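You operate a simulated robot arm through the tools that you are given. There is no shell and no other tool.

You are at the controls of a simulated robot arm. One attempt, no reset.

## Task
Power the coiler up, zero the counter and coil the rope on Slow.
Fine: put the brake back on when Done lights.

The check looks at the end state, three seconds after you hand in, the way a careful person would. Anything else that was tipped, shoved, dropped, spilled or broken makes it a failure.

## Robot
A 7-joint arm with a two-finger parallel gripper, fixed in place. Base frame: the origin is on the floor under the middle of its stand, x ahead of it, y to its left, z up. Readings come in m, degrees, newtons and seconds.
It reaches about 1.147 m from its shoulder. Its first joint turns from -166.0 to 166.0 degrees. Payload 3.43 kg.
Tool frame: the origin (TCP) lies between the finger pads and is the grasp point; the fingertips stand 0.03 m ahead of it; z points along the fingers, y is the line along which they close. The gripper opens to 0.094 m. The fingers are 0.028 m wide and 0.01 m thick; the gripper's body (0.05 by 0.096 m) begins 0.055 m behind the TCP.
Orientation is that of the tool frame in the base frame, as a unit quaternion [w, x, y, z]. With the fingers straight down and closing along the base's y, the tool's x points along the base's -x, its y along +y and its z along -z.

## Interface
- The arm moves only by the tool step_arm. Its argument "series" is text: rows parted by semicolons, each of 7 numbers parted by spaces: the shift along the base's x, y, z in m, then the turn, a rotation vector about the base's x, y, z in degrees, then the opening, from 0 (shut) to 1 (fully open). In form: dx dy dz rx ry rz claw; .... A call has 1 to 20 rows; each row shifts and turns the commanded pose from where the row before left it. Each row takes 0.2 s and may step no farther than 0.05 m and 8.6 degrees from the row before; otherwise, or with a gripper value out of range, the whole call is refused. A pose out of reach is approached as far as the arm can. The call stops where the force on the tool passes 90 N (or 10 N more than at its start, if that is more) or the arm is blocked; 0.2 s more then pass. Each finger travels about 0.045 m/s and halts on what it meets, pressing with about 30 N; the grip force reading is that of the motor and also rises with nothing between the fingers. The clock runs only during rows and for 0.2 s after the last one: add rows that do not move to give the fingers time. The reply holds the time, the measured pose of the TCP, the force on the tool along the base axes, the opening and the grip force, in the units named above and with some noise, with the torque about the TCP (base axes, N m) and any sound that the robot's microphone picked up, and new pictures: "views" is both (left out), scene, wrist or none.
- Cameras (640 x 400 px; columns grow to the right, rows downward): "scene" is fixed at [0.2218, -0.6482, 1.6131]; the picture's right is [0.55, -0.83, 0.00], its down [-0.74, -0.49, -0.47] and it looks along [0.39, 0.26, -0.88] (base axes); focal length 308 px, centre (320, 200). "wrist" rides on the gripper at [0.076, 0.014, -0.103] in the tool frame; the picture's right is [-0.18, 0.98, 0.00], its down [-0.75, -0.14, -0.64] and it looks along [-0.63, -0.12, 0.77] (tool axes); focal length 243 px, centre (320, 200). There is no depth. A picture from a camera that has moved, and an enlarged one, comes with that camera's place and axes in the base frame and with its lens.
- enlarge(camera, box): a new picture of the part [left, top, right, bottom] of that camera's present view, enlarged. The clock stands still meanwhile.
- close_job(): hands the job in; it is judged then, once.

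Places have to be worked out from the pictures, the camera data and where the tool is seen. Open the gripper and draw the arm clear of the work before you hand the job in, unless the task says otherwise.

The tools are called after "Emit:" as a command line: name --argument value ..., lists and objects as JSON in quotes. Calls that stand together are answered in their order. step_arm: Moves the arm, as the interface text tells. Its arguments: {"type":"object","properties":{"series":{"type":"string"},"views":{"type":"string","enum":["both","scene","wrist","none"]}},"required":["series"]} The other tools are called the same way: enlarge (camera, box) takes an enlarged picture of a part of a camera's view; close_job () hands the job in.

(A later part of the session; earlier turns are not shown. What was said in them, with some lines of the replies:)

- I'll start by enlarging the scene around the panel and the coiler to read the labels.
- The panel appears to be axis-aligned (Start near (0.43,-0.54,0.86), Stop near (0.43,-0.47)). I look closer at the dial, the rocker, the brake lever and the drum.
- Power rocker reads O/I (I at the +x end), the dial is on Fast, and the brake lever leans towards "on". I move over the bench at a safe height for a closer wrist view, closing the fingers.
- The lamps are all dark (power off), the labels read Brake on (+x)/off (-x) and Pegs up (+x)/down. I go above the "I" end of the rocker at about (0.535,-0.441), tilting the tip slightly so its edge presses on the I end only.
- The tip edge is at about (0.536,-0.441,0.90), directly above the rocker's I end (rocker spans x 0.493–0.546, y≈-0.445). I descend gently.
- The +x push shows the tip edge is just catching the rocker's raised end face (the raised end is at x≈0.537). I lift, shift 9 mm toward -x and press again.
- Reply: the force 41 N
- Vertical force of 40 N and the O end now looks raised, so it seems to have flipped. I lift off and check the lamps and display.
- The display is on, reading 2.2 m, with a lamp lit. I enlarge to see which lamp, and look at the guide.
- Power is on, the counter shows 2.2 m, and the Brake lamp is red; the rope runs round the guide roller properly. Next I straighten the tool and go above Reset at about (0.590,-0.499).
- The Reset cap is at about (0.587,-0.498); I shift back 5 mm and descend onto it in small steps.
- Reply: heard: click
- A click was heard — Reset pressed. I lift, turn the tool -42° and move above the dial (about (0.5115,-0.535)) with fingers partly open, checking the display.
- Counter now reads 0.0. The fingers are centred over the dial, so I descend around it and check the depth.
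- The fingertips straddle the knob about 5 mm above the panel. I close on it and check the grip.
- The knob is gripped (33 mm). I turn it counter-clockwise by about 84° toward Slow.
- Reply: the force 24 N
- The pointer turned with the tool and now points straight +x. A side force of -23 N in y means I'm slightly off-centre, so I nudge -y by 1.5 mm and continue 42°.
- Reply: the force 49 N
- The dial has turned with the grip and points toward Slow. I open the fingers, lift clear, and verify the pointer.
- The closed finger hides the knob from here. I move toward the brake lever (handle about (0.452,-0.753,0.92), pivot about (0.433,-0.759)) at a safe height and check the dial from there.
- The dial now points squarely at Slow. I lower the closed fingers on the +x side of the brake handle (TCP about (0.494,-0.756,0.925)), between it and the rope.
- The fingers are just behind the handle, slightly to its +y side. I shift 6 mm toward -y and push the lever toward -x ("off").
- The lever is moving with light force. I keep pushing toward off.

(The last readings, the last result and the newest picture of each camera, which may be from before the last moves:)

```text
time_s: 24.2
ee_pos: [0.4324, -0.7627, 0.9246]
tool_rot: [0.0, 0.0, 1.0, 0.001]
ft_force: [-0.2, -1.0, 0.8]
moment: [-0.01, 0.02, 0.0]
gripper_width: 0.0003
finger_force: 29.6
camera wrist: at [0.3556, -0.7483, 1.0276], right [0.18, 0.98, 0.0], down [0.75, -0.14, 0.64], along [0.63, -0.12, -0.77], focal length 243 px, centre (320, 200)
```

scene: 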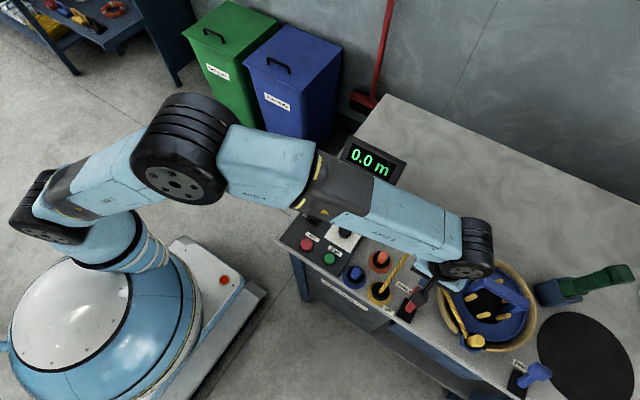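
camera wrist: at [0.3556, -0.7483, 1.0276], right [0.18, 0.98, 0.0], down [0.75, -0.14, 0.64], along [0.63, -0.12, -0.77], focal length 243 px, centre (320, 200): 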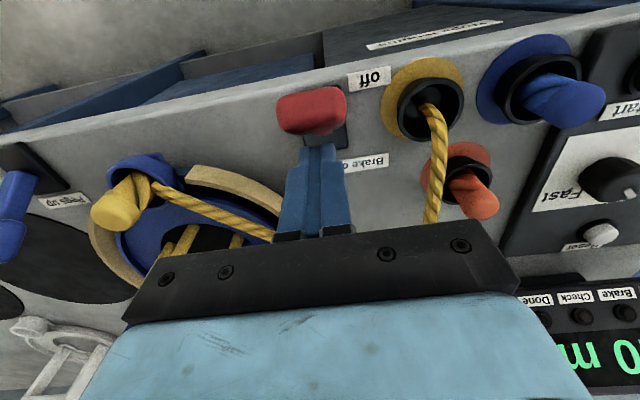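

The lever has snapped over to "off" and the Brake lamp looks dark. I lift straight up and travel to above Start (about (0.428,-0.538)).

Emit:
step_arm --series "0.005 0 0.04 0 0 0 0;0 0 0.045 0 0 0 0;0 0.04 0.02 0 0 0 0;0 0.045 0 0 0 0 0;0 0.045 0 0 0 0 0;-0.003 0.045 -0.01 0 0 0 0;-0.003 0.045 -0.03 0 0 0 0;-0.003 0.005 -0.04 0 0 0 0;0 0 0 0 0 0 0"

Emit:
enlarge --camera "scene" --box '[330, 130, 450, 340]'

Emit:
enlarge --camera "wrist" --box '[200, 40, 440, 240]'

```text
refused: row 7 steps farther than a row can; nothing moved
```

```text
1.90 times, centred on (390, 235) of scene
camera zoom: at [0.2218, -0.6482, 1.6131], right [0.55, -0.83, 0.0], down [-0.74, -0.49, -0.47], along [0.39, 0.26, -0.88], focal length 588 px, centre (187, 133)
```

zoom: 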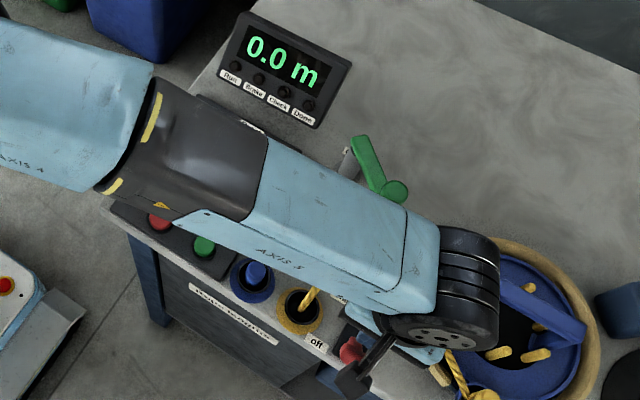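

```text
2.00 times, centred on (320, 140) of wrist
camera zoom: at [0.3556, -0.7483, 1.0276], right [0.18, 0.98, 0.0], down [0.75, -0.14, 0.64], along [0.63, -0.12, -0.77], focal length 485 px, centre (320, 320)
```

zoom: 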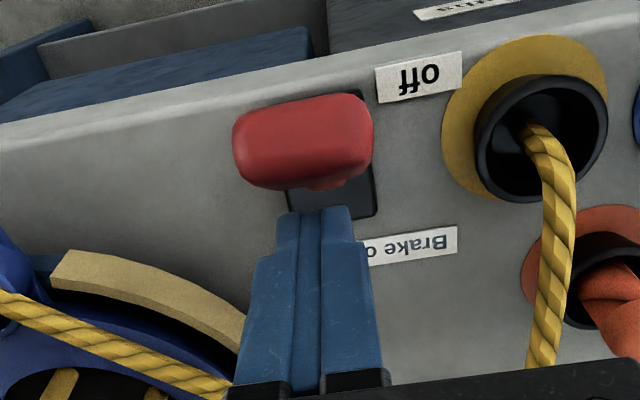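

That call was refused for one too-long row. The Brake lamp is confirmed dark and the lever is off; I resend the move with smaller steps.

Emit:
step_arm --series "0.003 0 0.04 0 0 0 0;0 0 0.045 0 0 0 0;0 0.04 0.02 0 0 0 0;0 0.045 0 0 0 0 0;0 0.045 0 0 0 0 0;-0.002 0.045 -0.01 0 0 0 0;-0.002 0.04 -0.02 0 0 0 0;-0.002 0.0097 -0.04 0 0 0 0;0 0 -0.03 0 0 0 0;0 0 0 0 0 0 0"

Emit:
enlarge --camera "wrist" --box '[200, 40, 440, 240]'

```text
time_s: 26.4
ee_pos: [0.4305, -0.5378, 0.93]
tool_rot: [0.0, 0.0, 1.0, 0.0]
ft_force: [-0.4, 0.8, -1.1]
moment: [-0.02, -0.02, 0.0]
gripper_width: 0.0
finger_force: 30.0
camera wrist: at [0.3528, -0.5234, 1.032], right [0.18, 0.98, 0.0], down [0.75, -0.14, 0.64], along [0.63, -0.12, -0.77], focal length 243 px, centre (320, 200)
```

scene: 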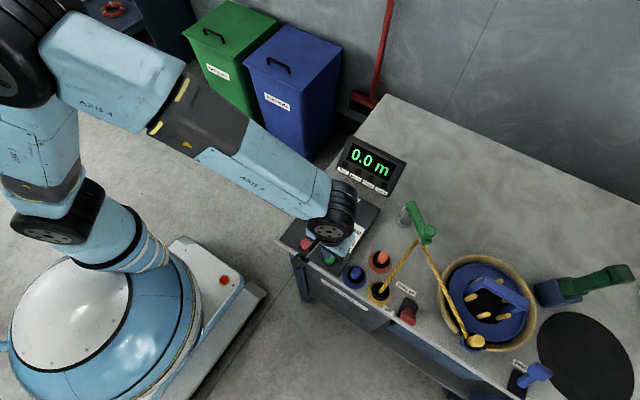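
wrist: 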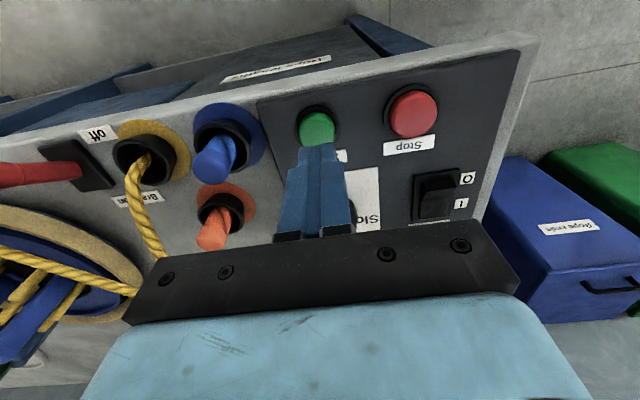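

```text
2.00 times, centred on (320, 140) of wrist
camera zoom: at [0.3528, -0.5234, 1.032], right [0.18, 0.98, 0.0], down [0.75, -0.14, 0.64], along [0.63, -0.12, -0.77], focal length 485 px, centre (320, 320)
```

zoom: 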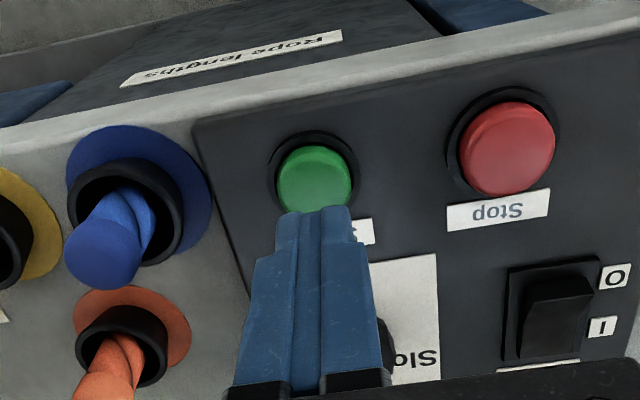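

Everything is set: counter 0.0, Slow, brake off, Check dark. The Start cap is at about (0.425,-0.539); I nudge -5 mm in x and press it.

Emit:
step_arm --series "-0.005 -0.001 -0.015 0 0 0 0;0 0 -0.012 0 0 0 0;0 0 -0.006 0 0 0 0;0 0 -0.004 0 0 0 0;0 0 -0.003 0 0 0 0" --views "wrist"

```text
time_s: 27.6
ee_pos: [0.4243, -0.5389, 0.8903]
tool_rot: [0.0, 0.0, 1.0, 0.0]
ft_force: [0.6, -0.9, 1.8]
moment: [0.0, -0.01, 0.01]
gripper_width: 0.0
finger_force: 30.3
heard: click
camera wrist: at [0.3477, -0.5247, 0.9935], right [0.18, 0.98, 0.0], down [0.75, -0.14, 0.64], along [0.63, -0.12, -0.77], focal length 243 px, centre (320, 200)
```

wrist: 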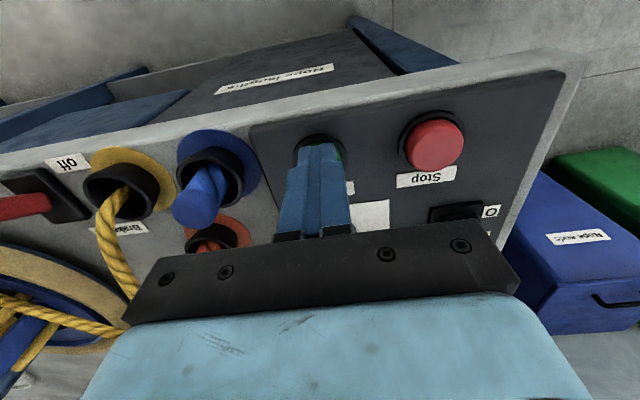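

Click heard on Start. I lift off clear and watch the display and the drum.

Emit:
step_arm --series "0 0 0.03 0 0 0 0;0 0 0.04 0 0 0 0;-0.02 0 0.04 0 0 0 0;-0.02 0 0.04 0 0 0 0;0 0 0 0 0 0 0"

Emit:
enlarge --camera "scene" --box '[330, 130, 410, 200]'

Emit:
enlarge --camera "scene" --box '[360, 200, 560, 390]'

```text
time_s: 28.8
ee_pos: [0.3846, -0.539, 1.0403]
tool_rot: [0.0, -0.001, 1.0, 0.0]
ft_force: [-0.6, -0.5, 0.6]
moment: [0.01, 0.02, 0.03]
gripper_width: 0.0
finger_force: 29.9
camera wrist: at [0.3078, -0.525, 1.1427], right [0.18, 0.98, 0.0], down [0.75, -0.14, 0.64], along [0.63, -0.12, -0.77], focal length 243 px, centre (320, 200)
```

scene: 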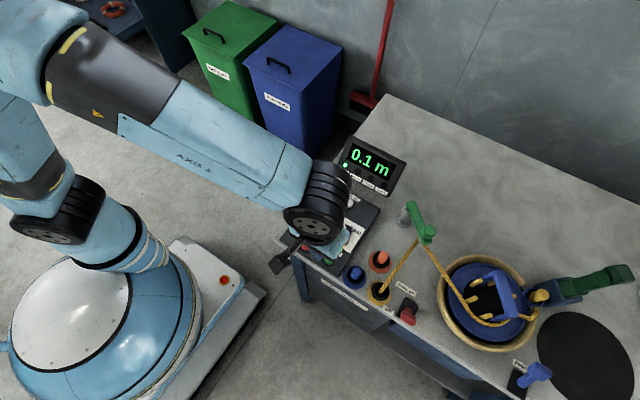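
wrist: 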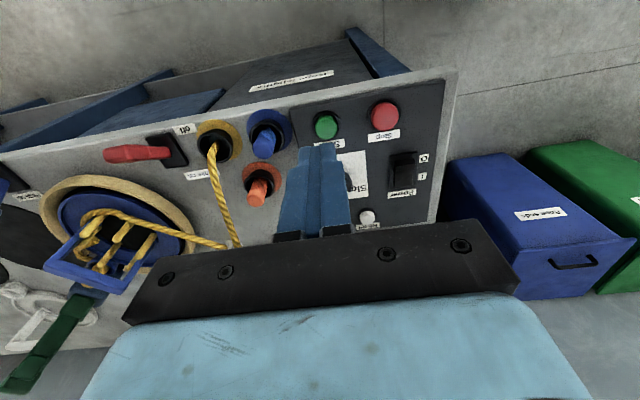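

```text
5.71 times, centred on (370, 165) of scene
camera zoom: at [0.2218, -0.6482, 1.6131], right [0.55, -0.83, 0.0], down [-0.74, -0.49, -0.47], along [0.39, 0.26, -0.88], focal length 1763 px, centre (34, 400)
```

zoom: 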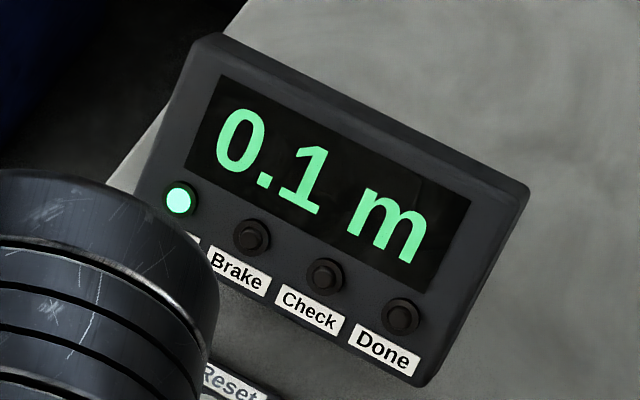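

```text
2.11 times, centred on (460, 295) of scene
camera zoom: at [0.2218, -0.6482, 1.6131], right [0.55, -0.83, 0.0], down [-0.74, -0.49, -0.47], along [0.39, 0.26, -0.88], focal length 650 px, centre (25, 0)
```

zoom: 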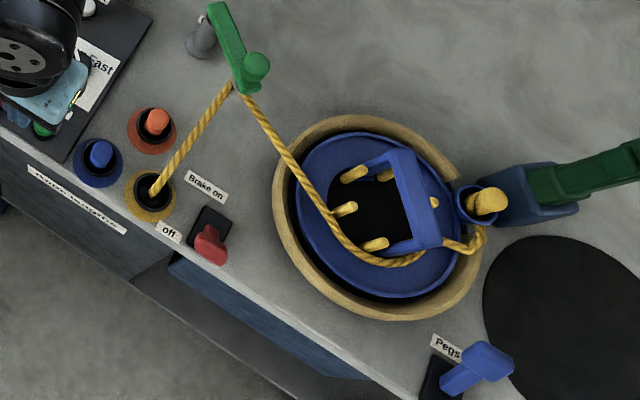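

The Run lamp is green and the rope is being wound, counter at 0.1 m. While it runs I move to a waiting spot in front of the brake lever, well clear of the drum, and wait.

Emit:
step_arm --series "-0.011 -0.043 0 0 0 0 0;-0.011 -0.043 0 0 0 0 0;-0.011 -0.043 0 0 0 0 0;-0.011 -0.043 0 0 0 0 0;-0.01 -0.043 0 0 0 0 0;0 0 0 0 0 0 0;0 0 0 0 0 0 0;0 0 0 0 0 0 0;0 0 0 0 0 0 0;0 0 0 0 0 0 0;0 0 0 0 0 0 0;0 0 0 0 0 0 0;0 0 0 0 0 0 0;0 0 0 0 0 0 0;0 0 0 0 0 0 0"

Emit:
enlarge --camera "scene" --box '[330, 130, 450, 250]'

Emit:
enlarge --camera "wrist" --box '[160, 40, 460, 260]'

```text
time_s: 32.0
ee_pos: [0.3306, -0.7542, 1.0412]
tool_rot: [0.0, 0.0, 1.0, 0.001]
ft_force: [-0.1, 0.2, 0.4]
moment: [-0.01, -0.01, 0.02]
gripper_width: 0.0002
finger_force: 29.6
camera wrist: at [0.2532, -0.7395, 1.1437], right [0.18, 0.98, 0.0], down [0.75, -0.14, 0.64], along [0.63, -0.12, -0.77], focal length 243 px, centre (320, 200)
```

scene: 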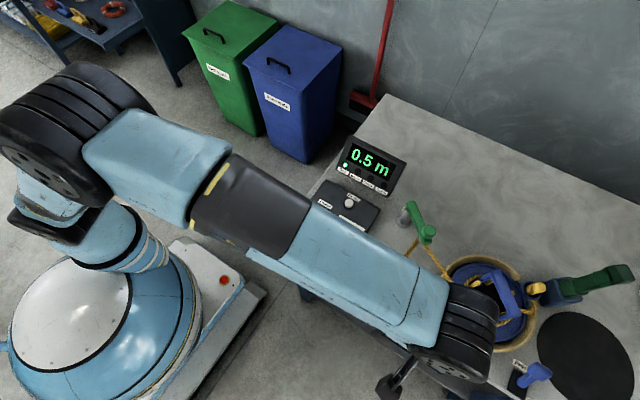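
wrist: 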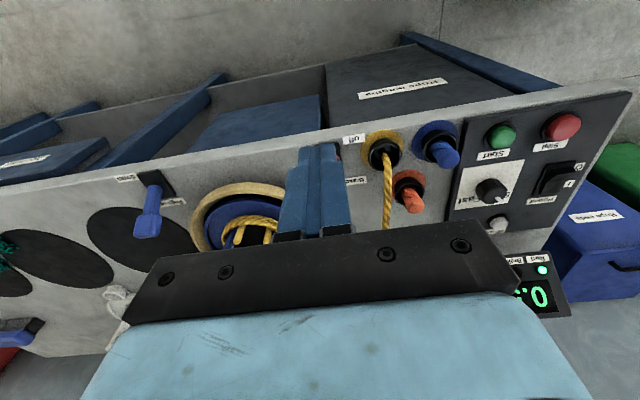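

```text
3.33 times, centred on (390, 190) of scene
camera zoom: at [0.2218, -0.6482, 1.6131], right [0.55, -0.83, 0.0], down [-0.74, -0.49, -0.47], along [0.39, 0.26, -0.88], focal length 1028 px, centre (87, 233)
```

zoom: 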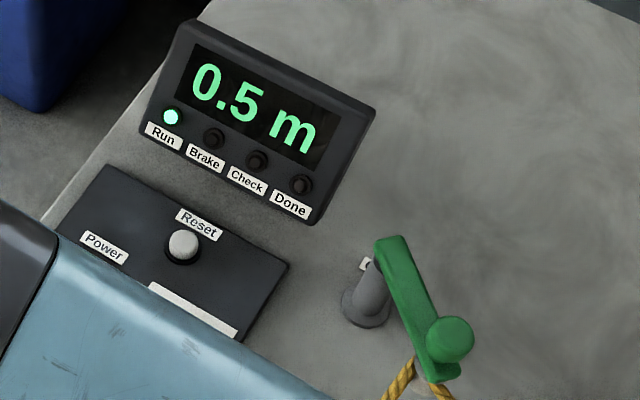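

```text
1.82 times, centred on (310, 150) of wrist
camera zoom: at [0.2532, -0.7395, 1.1437], right [0.18, 0.98, 0.0], down [0.75, -0.14, 0.64], along [0.63, -0.12, -0.77], focal length 441 px, centre (338, 291)
```

zoom: 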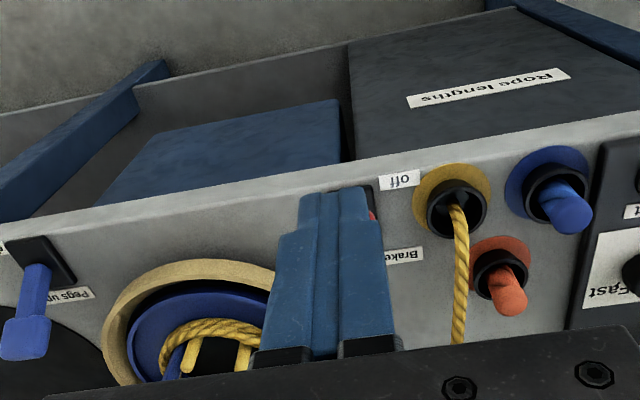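

Running normally at 0.5 m. I hold still and keep watching.

Emit:
step_arm --series "0 0 0 0 0 0 0;0 0 0 0 0 0 0;0 0 0 0 0 0 0;0 0 0 0 0 0 0;0 0 0 0 0 0 0;0 0 0 0 0 0 0;0 0 0 0 0 0 0;0 0 0 0 0 0 0;0 0 0 0 0 0 0;0 0 0 0 0 0 0;0 0 0 0 0 0 0;0 0 0 0 0 0 0;0 0 0 0 0 0 0;0 0 0 0 0 0 0;0 0 0 0 0 0 0;0 0 0 0 0 0 0;0 0 0 0 0 0 0;0 0 0 0 0 0 0;0 0 0 0 0 0 0;0 0 0 0 0 0 0" --views "scene"

Emit:
enlarge --camera "scene" --box '[330, 130, 550, 350]'

```text
time_s: 36.2
ee_pos: [0.3297, -0.7537, 1.0407]
tool_rot: [0.0, 0.0, 1.0, 0.001]
ft_force: [0.1, -0.4, 0.0]
moment: [0.0, 0.0, -0.02]
gripper_width: 0.0001
finger_force: 30.5
```

scene: 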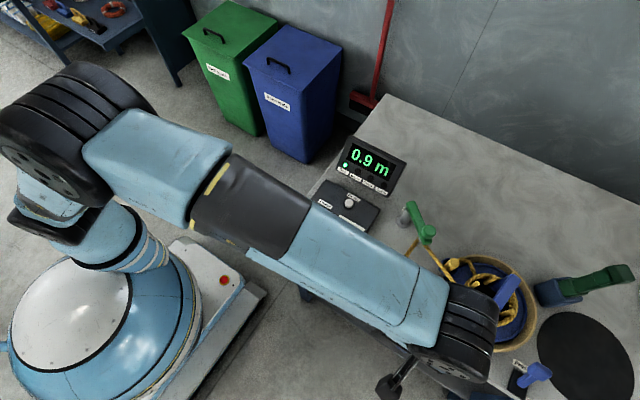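

```text
1.82 times, centred on (440, 240) of scene
camera zoom: at [0.2218, -0.6482, 1.6131], right [0.55, -0.83, 0.0], down [-0.74, -0.49, -0.47], along [0.39, 0.26, -0.88], focal length 561 px, centre (102, 127)
```

zoom: 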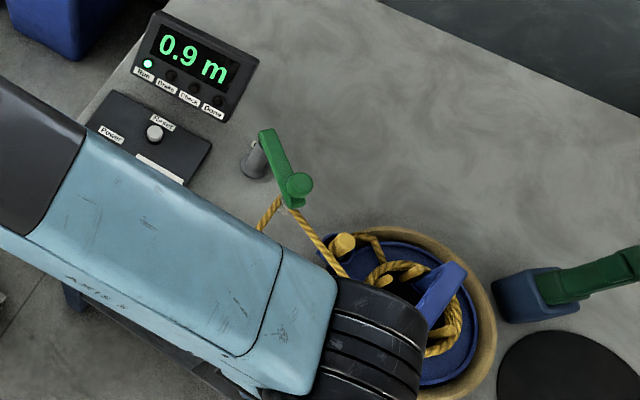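

0.9 m and coiling well with Run lit. I keep waiting.

Emit:
step_arm --series "0 0 0 0 0 0 0;0 0 0 0 0 0 0;0 0 0 0 0 0 0;0 0 0 0 0 0 0;0 0 0 0 0 0 0;0 0 0 0 0 0 0;0 0 0 0 0 0 0;0 0 0 0 0 0 0;0 0 0 0 0 0 0;0 0 0 0 0 0 0;0 0 0 0 0 0 0;0 0 0 0 0 0 0;0 0 0 0 0 0 0;0 0 0 0 0 0 0;0 0 0 0 0 0 0;0 0 0 0 0 0 0;0 0 0 0 0 0 0;0 0 0 0 0 0 0;0 0 0 0 0 0 0;0 0 0 0 0 0 0" --views "scene"

Emit:
enlarge --camera "scene" --box '[330, 130, 550, 350]'

```text
time_s: 40.4
ee_pos: [0.3304, -0.7527, 1.0404]
tool_rot: [0.001, 0.0, 1.0, -0.002]
ft_force: [0.0, -0.8, 0.7]
moment: [-0.01, 0.04, -0.02]
gripper_width: 0.0
finger_force: 29.6
```

scene: 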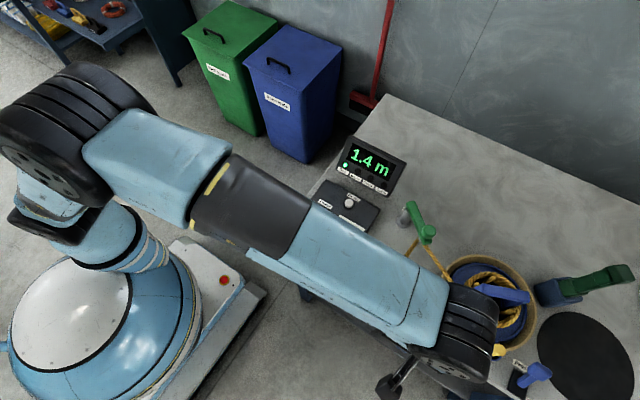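

```text
1.82 times, centred on (440, 240) of scene
camera zoom: at [0.2218, -0.6482, 1.6131], right [0.55, -0.83, 0.0], down [-0.74, -0.49, -0.47], along [0.39, 0.26, -0.88], focal length 561 px, centre (102, 127)
```

zoom: 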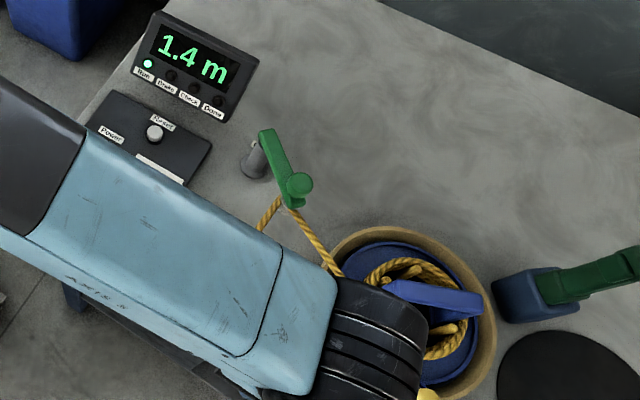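

1.4 m and still running; continuing to wait.

Emit:
step_arm --series "0 0 0 0 0 0 0;0 0 0 0 0 0 0;0 0 0 0 0 0 0;0 0 0 0 0 0 0;0 0 0 0 0 0 0;0 0 0 0 0 0 0;0 0 0 0 0 0 0;0 0 0 0 0 0 0;0 0 0 0 0 0 0;0 0 0 0 0 0 0;0 0 0 0 0 0 0;0 0 0 0 0 0 0;0 0 0 0 0 0 0;0 0 0 0 0 0 0;0 0 0 0 0 0 0;0 0 0 0 0 0 0;0 0 0 0 0 0 0;0 0 0 0 0 0 0;0 0 0 0 0 0 0;0 0 0 0 0 0 0" --views "scene"

Emit:
enlarge --camera "scene" --box '[330, 130, 550, 350]'

```text
time_s: 44.6
ee_pos: [0.3304, -0.7534, 1.0413]
tool_rot: [0.001, 0.0, 1.0, 0.0]
ft_force: [0.1, -0.4, -1.1]
moment: [-0.02, 0.01, 0.0]
gripper_width: 0.0
finger_force: 30.0
```

scene: 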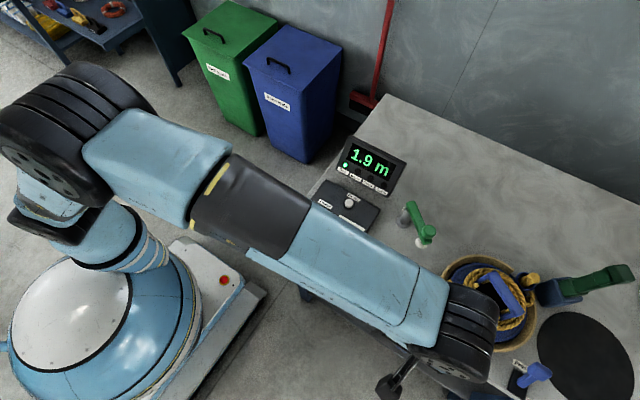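

```text
1.82 times, centred on (440, 240) of scene
camera zoom: at [0.2218, -0.6482, 1.6131], right [0.55, -0.83, 0.0], down [-0.74, -0.49, -0.47], along [0.39, 0.26, -0.88], focal length 561 px, centre (102, 127)
```

zoom: 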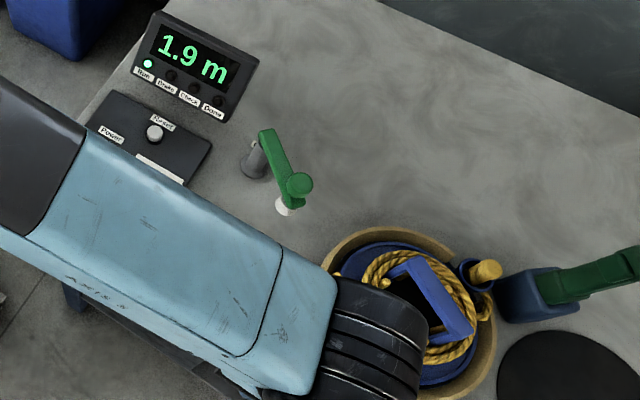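

The counter reads 1.9 m and the rope has left the guide; Run is still lit. I wait in shorter intervals for Done.

Emit:
step_arm --series "0 0 0 0 0 0 0;0 0 0 0 0 0 0;0 0 0 0 0 0 0;0 0 0 0 0 0 0;0 0 0 0 0 0 0;0 0 0 0 0 0 0;0 0 0 0 0 0 0;0 0 0 0 0 0 0" --views "scene"

Emit:
enlarge --camera "scene" --box '[330, 130, 550, 350]'

```text
time_s: 46.4
ee_pos: [0.3315, -0.7538, 1.0403]
tool_rot: [0.0, 0.0, 1.0, 0.0]
ft_force: [0.1, 0.1, 1.0]
moment: [-0.02, 0.01, -0.02]
gripper_width: 0.0
finger_force: 30.2
```

scene: 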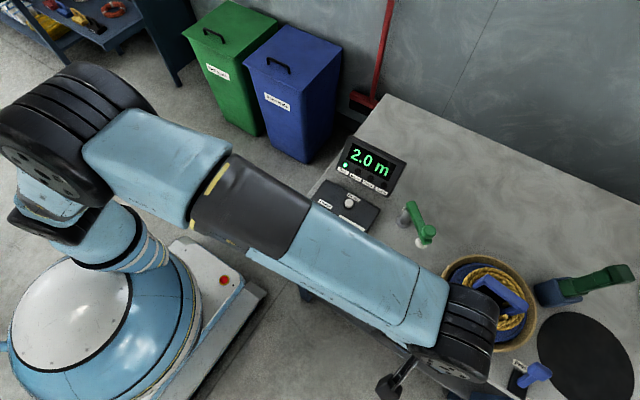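

```text
1.82 times, centred on (440, 240) of scene
camera zoom: at [0.2218, -0.6482, 1.6131], right [0.55, -0.83, 0.0], down [-0.74, -0.49, -0.47], along [0.39, 0.26, -0.88], focal length 561 px, centre (102, 127)
```

zoom: 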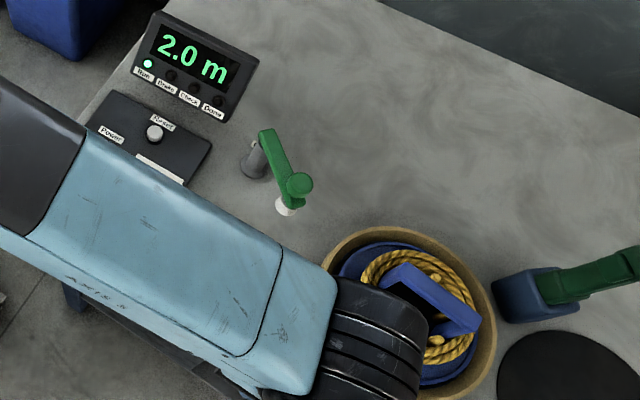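

2.0 m, Run still lit, Done not yet. I wait a little more.

Emit:
step_arm --series "0 0 0 0 0 0 0;0 0 0 0 0 0 0;0 0 0 0 0 0 0;0 0 0 0 0 0 0;0 0 0 0 0 0 0;0 0 0 0 0 0 0;0 0 0 0 0 0 0;0 0 0 0 0 0 0"

Emit:
enlarge --camera "scene" --box '[330, 130, 550, 350]'

```text
time_s: 48.2
ee_pos: [0.3303, -0.7533, 1.041]
tool_rot: [0.0, 0.0, 1.0, 0.0]
ft_force: [-0.3, -0.6, -0.5]
moment: [0.0, 0.02, -0.02]
gripper_width: 0.0
finger_force: 30.2
camera wrist: at [0.2532, -0.7396, 1.1437], right [0.18, 0.98, 0.0], down [0.75, -0.14, 0.64], along [0.63, -0.12, -0.77], focal length 243 px, centre (320, 200)
```

scene: 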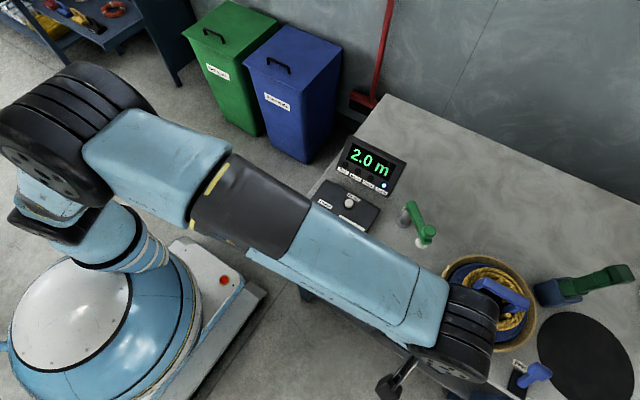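
wrist: 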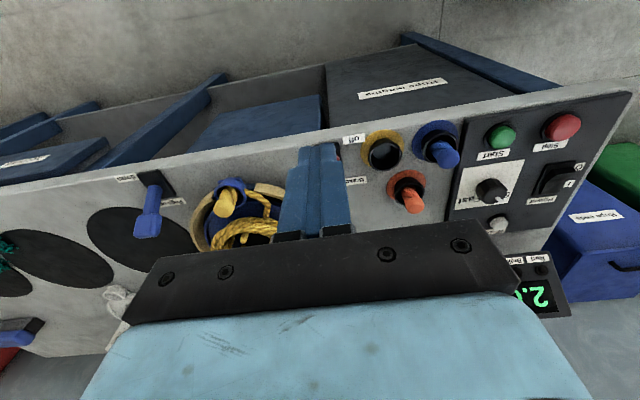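

```text
1.82 times, centred on (440, 240) of scene
camera zoom: at [0.2218, -0.6482, 1.6131], right [0.55, -0.83, 0.0], down [-0.74, -0.49, -0.47], along [0.39, 0.26, -0.88], focal length 561 px, centre (102, 127)
```

zoom: 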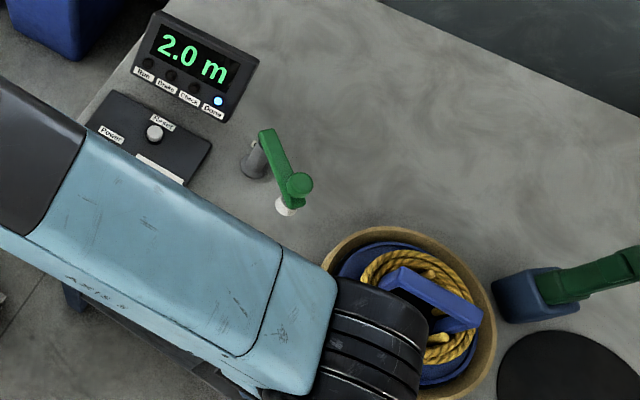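

Done is lit (blue) and Run is out. Now I lower the fingers on the front (-x) side of the brake handle to push it back to "on".

Emit:
step_arm --series "0 -0.002 -0.04 0 0 0 0;0 -0.002 -0.04 0 0 0 0;0 0 -0.034 0 0 0 0;0 0 0 0 0 0 0"

Emit:
enlarge --camera "wrist" --box '[200, 40, 440, 240]'

Emit:
enlarge --camera "scene" --box '[350, 260, 510, 400]'

```text
time_s: 49.2
ee_pos: [0.3302, -0.7563, 0.9259]
tool_rot: [0.0, 0.0, 1.0, -0.001]
ft_force: [0.6, 0.3, 0.1]
moment: [0.01, 0.01, 0.04]
gripper_width: 0.0001
finger_force: 29.8
camera wrist: at [0.2529, -0.7434, 1.0284], right [0.18, 0.98, 0.0], down [0.75, -0.14, 0.64], along [0.63, -0.12, -0.77], focal length 243 px, centre (320, 200)
```

scene: 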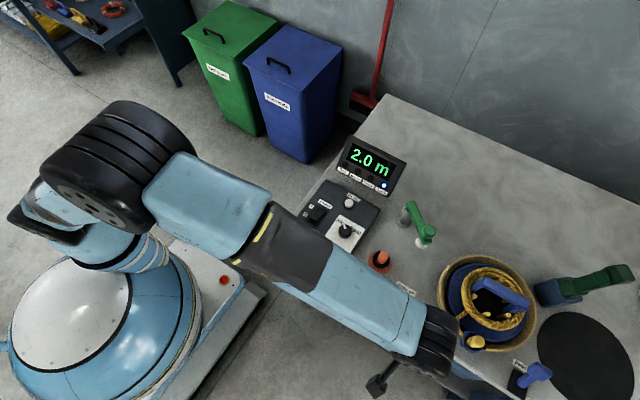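
wrist: 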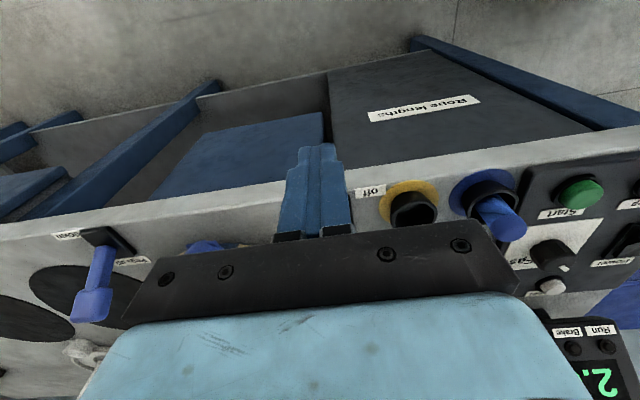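

```text
2.00 times, centred on (320, 140) of wrist
camera zoom: at [0.2529, -0.7434, 1.0284], right [0.18, 0.98, 0.0], down [0.75, -0.14, 0.64], along [0.63, -0.12, -0.77], focal length 485 px, centre (320, 320)
```

zoom: 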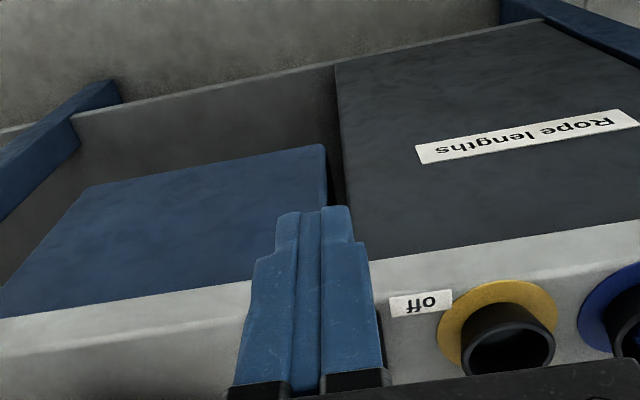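

```text
2.86 times, centred on (430, 330) of scene
camera zoom: at [0.2218, -0.6482, 1.6131], right [0.55, -0.83, 0.0], down [-0.74, -0.49, -0.47], along [0.39, 0.26, -0.88], focal length 881 px, centre (6, -171)
```

zoom: 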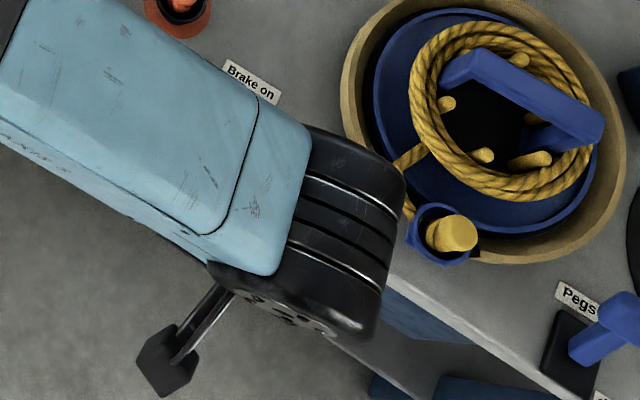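

The lever is directly ahead (+x) of the fingers. I push toward +x in small steps.

Emit:
step_arm --series "0.015 0 0 0 0 0 0;0.015 0 0 0 0 0 0;0.01 0 0 0 0 0 0;0.01 0 0 0 0 0 0;0.01 0 0 0 0 0 0"

Emit:
enlarge --camera "scene" --box '[350, 140, 510, 340]'

```text
time_s: 50.4
ee_pos: [0.3905, -0.7576, 0.9265]
tool_rot: [-0.001, 0.0, 1.0, 0.0]
ft_force: [-0.8, -0.4, -0.2]
moment: [-0.03, 0.01, -0.02]
gripper_width: 0.0
finger_force: 30.3
camera wrist: at [0.3135, -0.7432, 1.0291], right [0.18, 0.98, 0.0], down [0.75, -0.14, 0.64], along [0.63, -0.12, -0.77], focal length 243 px, centre (320, 200)
```

scene: 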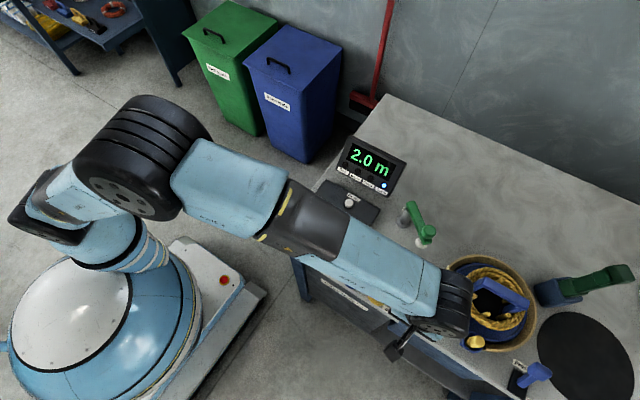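
wrist: 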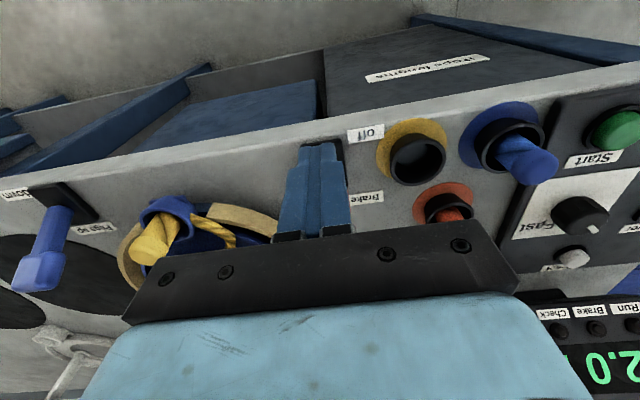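

```text
2.00 times, centred on (430, 240) of scene
camera zoom: at [0.2218, -0.6482, 1.6131], right [0.55, -0.83, 0.0], down [-0.74, -0.49, -0.47], along [0.39, 0.26, -0.88], focal length 617 px, centre (100, 120)
```

zoom: 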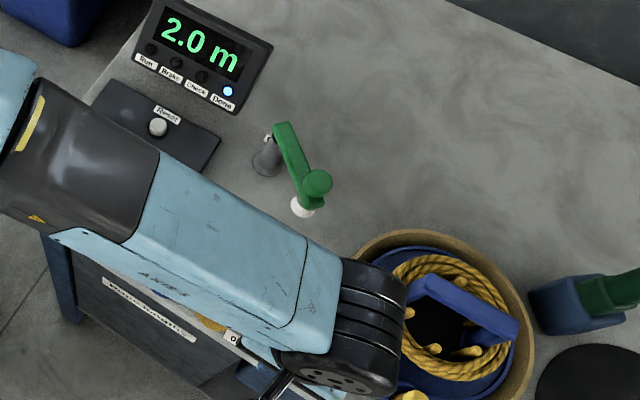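

No contact yet at TCP x=0.39; I zoom the wrist picture to find the handle.

Emit:
enlarge --camera "wrist" --box '[240, 90, 400, 250]'

Emit:
enlarge --camera "scene" --box '[380, 270, 480, 370]'

```text
2.50 times, centred on (320, 170) of wrist
camera zoom: at [0.3135, -0.7432, 1.0291], right [0.18, 0.98, 0.0], down [0.75, -0.14, 0.64], along [0.63, -0.12, -0.77], focal length 606 px, centre (320, 275)
```

zoom: 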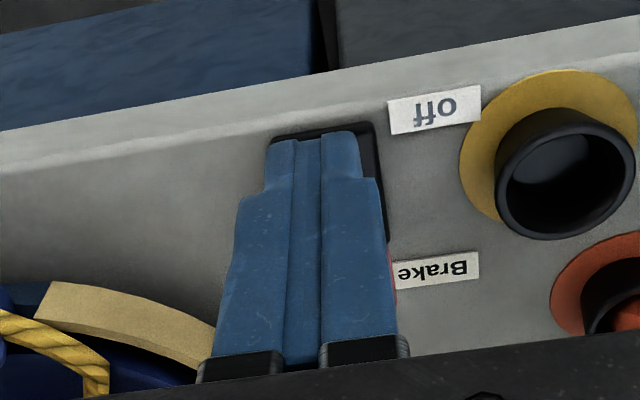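

```text
4.00 times, centred on (430, 320) of scene
camera zoom: at [0.2218, -0.6482, 1.6131], right [0.55, -0.83, 0.0], down [-0.74, -0.49, -0.47], along [0.39, 0.26, -0.88], focal length 1234 px, centre (-120, -280)
```

zoom: 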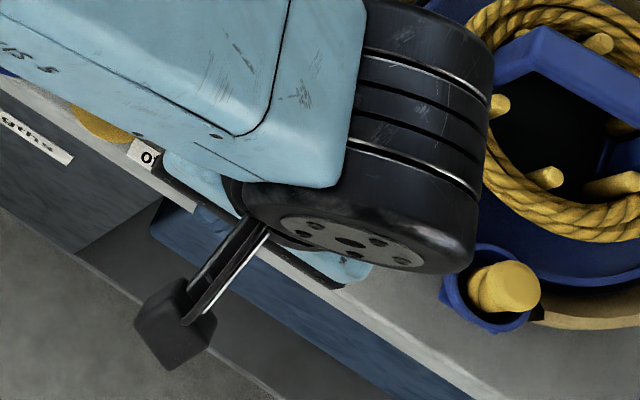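

A red sliver shows the handle right ahead of the fingers. I continue pushing +x.

Emit:
step_arm --series "0.01 0 0 0 0 0 0;0.01 0 0 0 0 0 0;0.01 0 0 0 0 0 0"

Emit:
enlarge --camera "scene" --box '[330, 130, 450, 250]'

Emit:
enlarge --camera "wrist" --box '[240, 90, 400, 250]'

```text
time_s: 51.2
ee_pos: [0.4211, -0.7571, 0.9252]
tool_rot: [0.0, -0.001, 1.0, 0.0]
ft_force: [-0.6, -0.5, -0.3]
moment: [0.02, -0.01, 0.0]
gripper_width: 0.0002
finger_force: 30.4
camera wrist: at [0.3437, -0.7431, 1.0288], right [0.18, 0.98, 0.0], down [0.75, -0.14, 0.64], along [0.63, -0.12, -0.77], focal length 243 px, centre (320, 200)
```

scene: 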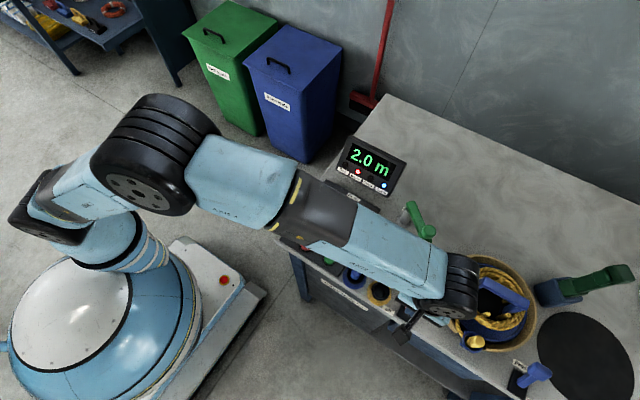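
wrist: 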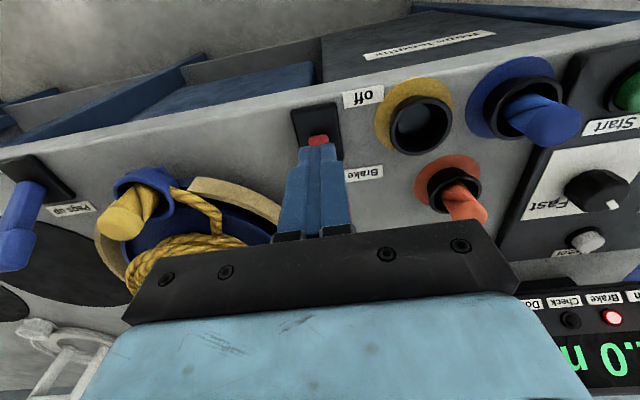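

```text
3.33 times, centred on (390, 190) of scene
camera zoom: at [0.2218, -0.6482, 1.6131], right [0.55, -0.83, 0.0], down [-0.74, -0.49, -0.47], along [0.39, 0.26, -0.88], focal length 1028 px, centre (87, 233)
```

zoom: 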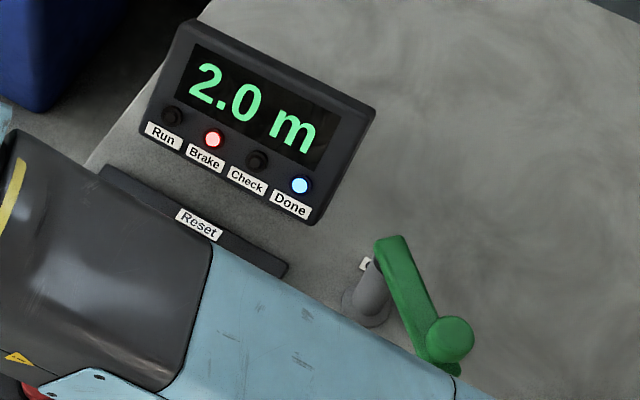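

```text
2.50 times, centred on (320, 170) of wrist
camera zoom: at [0.3437, -0.7431, 1.0288], right [0.18, 0.98, 0.0], down [0.75, -0.14, 0.64], along [0.63, -0.12, -0.77], focal length 606 px, centre (320, 275)
```

zoom: 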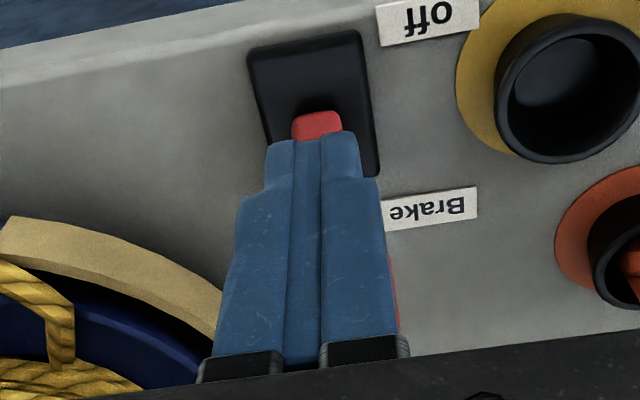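

The Brake lamp is red and Done is still lit — the lever snapped to "on". I back off -x, rise, retreat toward the side and open the gripper.

Emit:
step_arm --series "-0.03 0 0 0 0 0 0;-0.04 0 0.02 0 0 0 0;-0.01 0 0.045 0 0 0 0;0 0.02 0.045 0 0 0 0;0 0.045 0.02 0 0 0 0.2;0 0.045 0.02 0 0 0 0.5;0 0.045 0.01 0 0 0 0.8;0 0.045 0.01 0 0 0 1;0 0.048 0 0 0 0 1;0 0.048 0 0 0 0 1;0 0.048 0 0 0 0 1;0 0.048 0 0 0 0 1;0 0.048 0 0 0 0 1;0 0 0 0 0 0 1;0 0 0 0 0 0 1"

Emit:
enlarge --camera "scene" --box '[270, 130, 450, 340]'

Emit:
enlarge --camera "scene" --box '[380, 220, 580, 400]'

```text
time_s: 54.4
ee_pos: [0.3409, -0.3164, 1.0955]
tool_rot: [0.0, 0.0, 1.0, 0.0]
ft_force: [0.1, -0.2, 0.2]
moment: [-0.01, 0.01, 0.0]
gripper_width: 0.0943
finger_force: 0.1
camera wrist: at [0.2629, -0.302, 1.1979], right [0.18, 0.98, 0.0], down [0.75, -0.14, 0.64], along [0.63, -0.12, -0.77], focal length 243 px, centre (320, 200)
```

scene: 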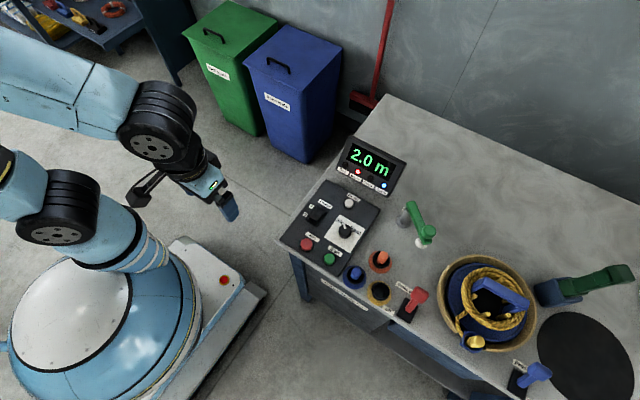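
wrist: 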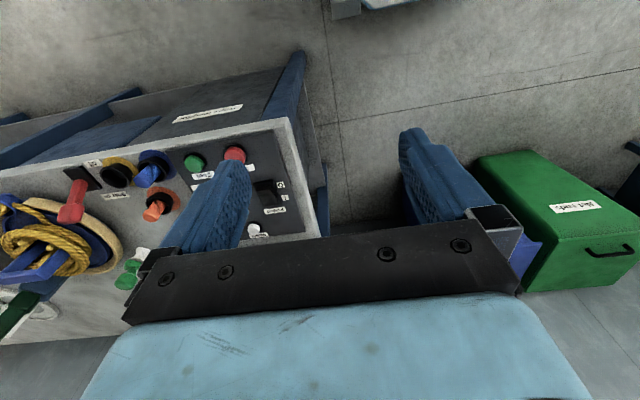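

```text
1.90 times, centred on (360, 235) of scene
camera zoom: at [0.2218, -0.6482, 1.6131], right [0.55, -0.83, 0.0], down [-0.74, -0.49, -0.47], along [0.39, 0.26, -0.88], focal length 588 px, centre (244, 133)
```

zoom: 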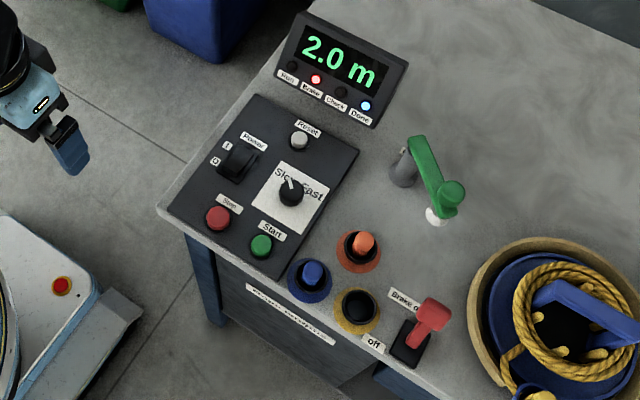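

```text
2.22 times, centred on (480, 310) of scene
camera zoom: at [0.2218, -0.6482, 1.6131], right [0.55, -0.83, 0.0], down [-0.74, -0.49, -0.47], along [0.39, 0.26, -0.88], focal length 686 px, centre (-36, -44)
```

zoom: 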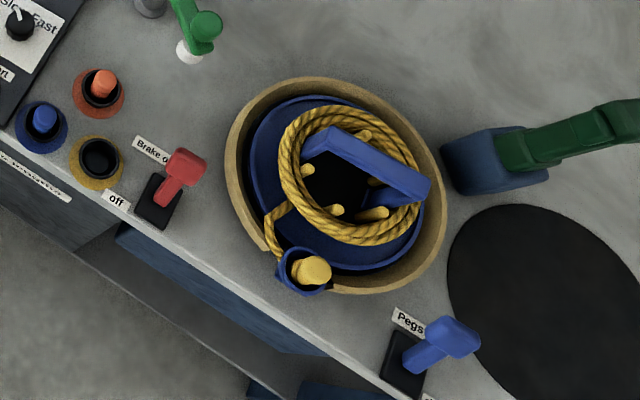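

The end state checks out: power on, dial on Slow, 2.0 m of rope coiled on the pegs, Done lit, and the brake lever on with its lamp lit. Nothing was disturbed, and the arm is clear with the gripper open, so I hand in.

Emit:
close_job

```text
The job is handed in.
```

The rope is coiled and the brake is back on. The job is handed in; I have not seen a result from the check.

- **Power:** the rocker is on I and the display is lit.
- **Counter:** it read 2.2 m at power-up. Reset took it to 0.0 m before I pressed Start.
- **Coil:** I turned the dial from Fast to Slow and released the brake before starting. The counter finished at 2.0 m with the rope on the pegs, and the Check lamp was dark each time I looked.
- **Brake:** when Done lit I pushed the lever back to "on". The last pictures show the Brake and Done lamps both lit.

I saw nothing tipped or moved on the bench. The gripper is open and the arm is drawn clear.
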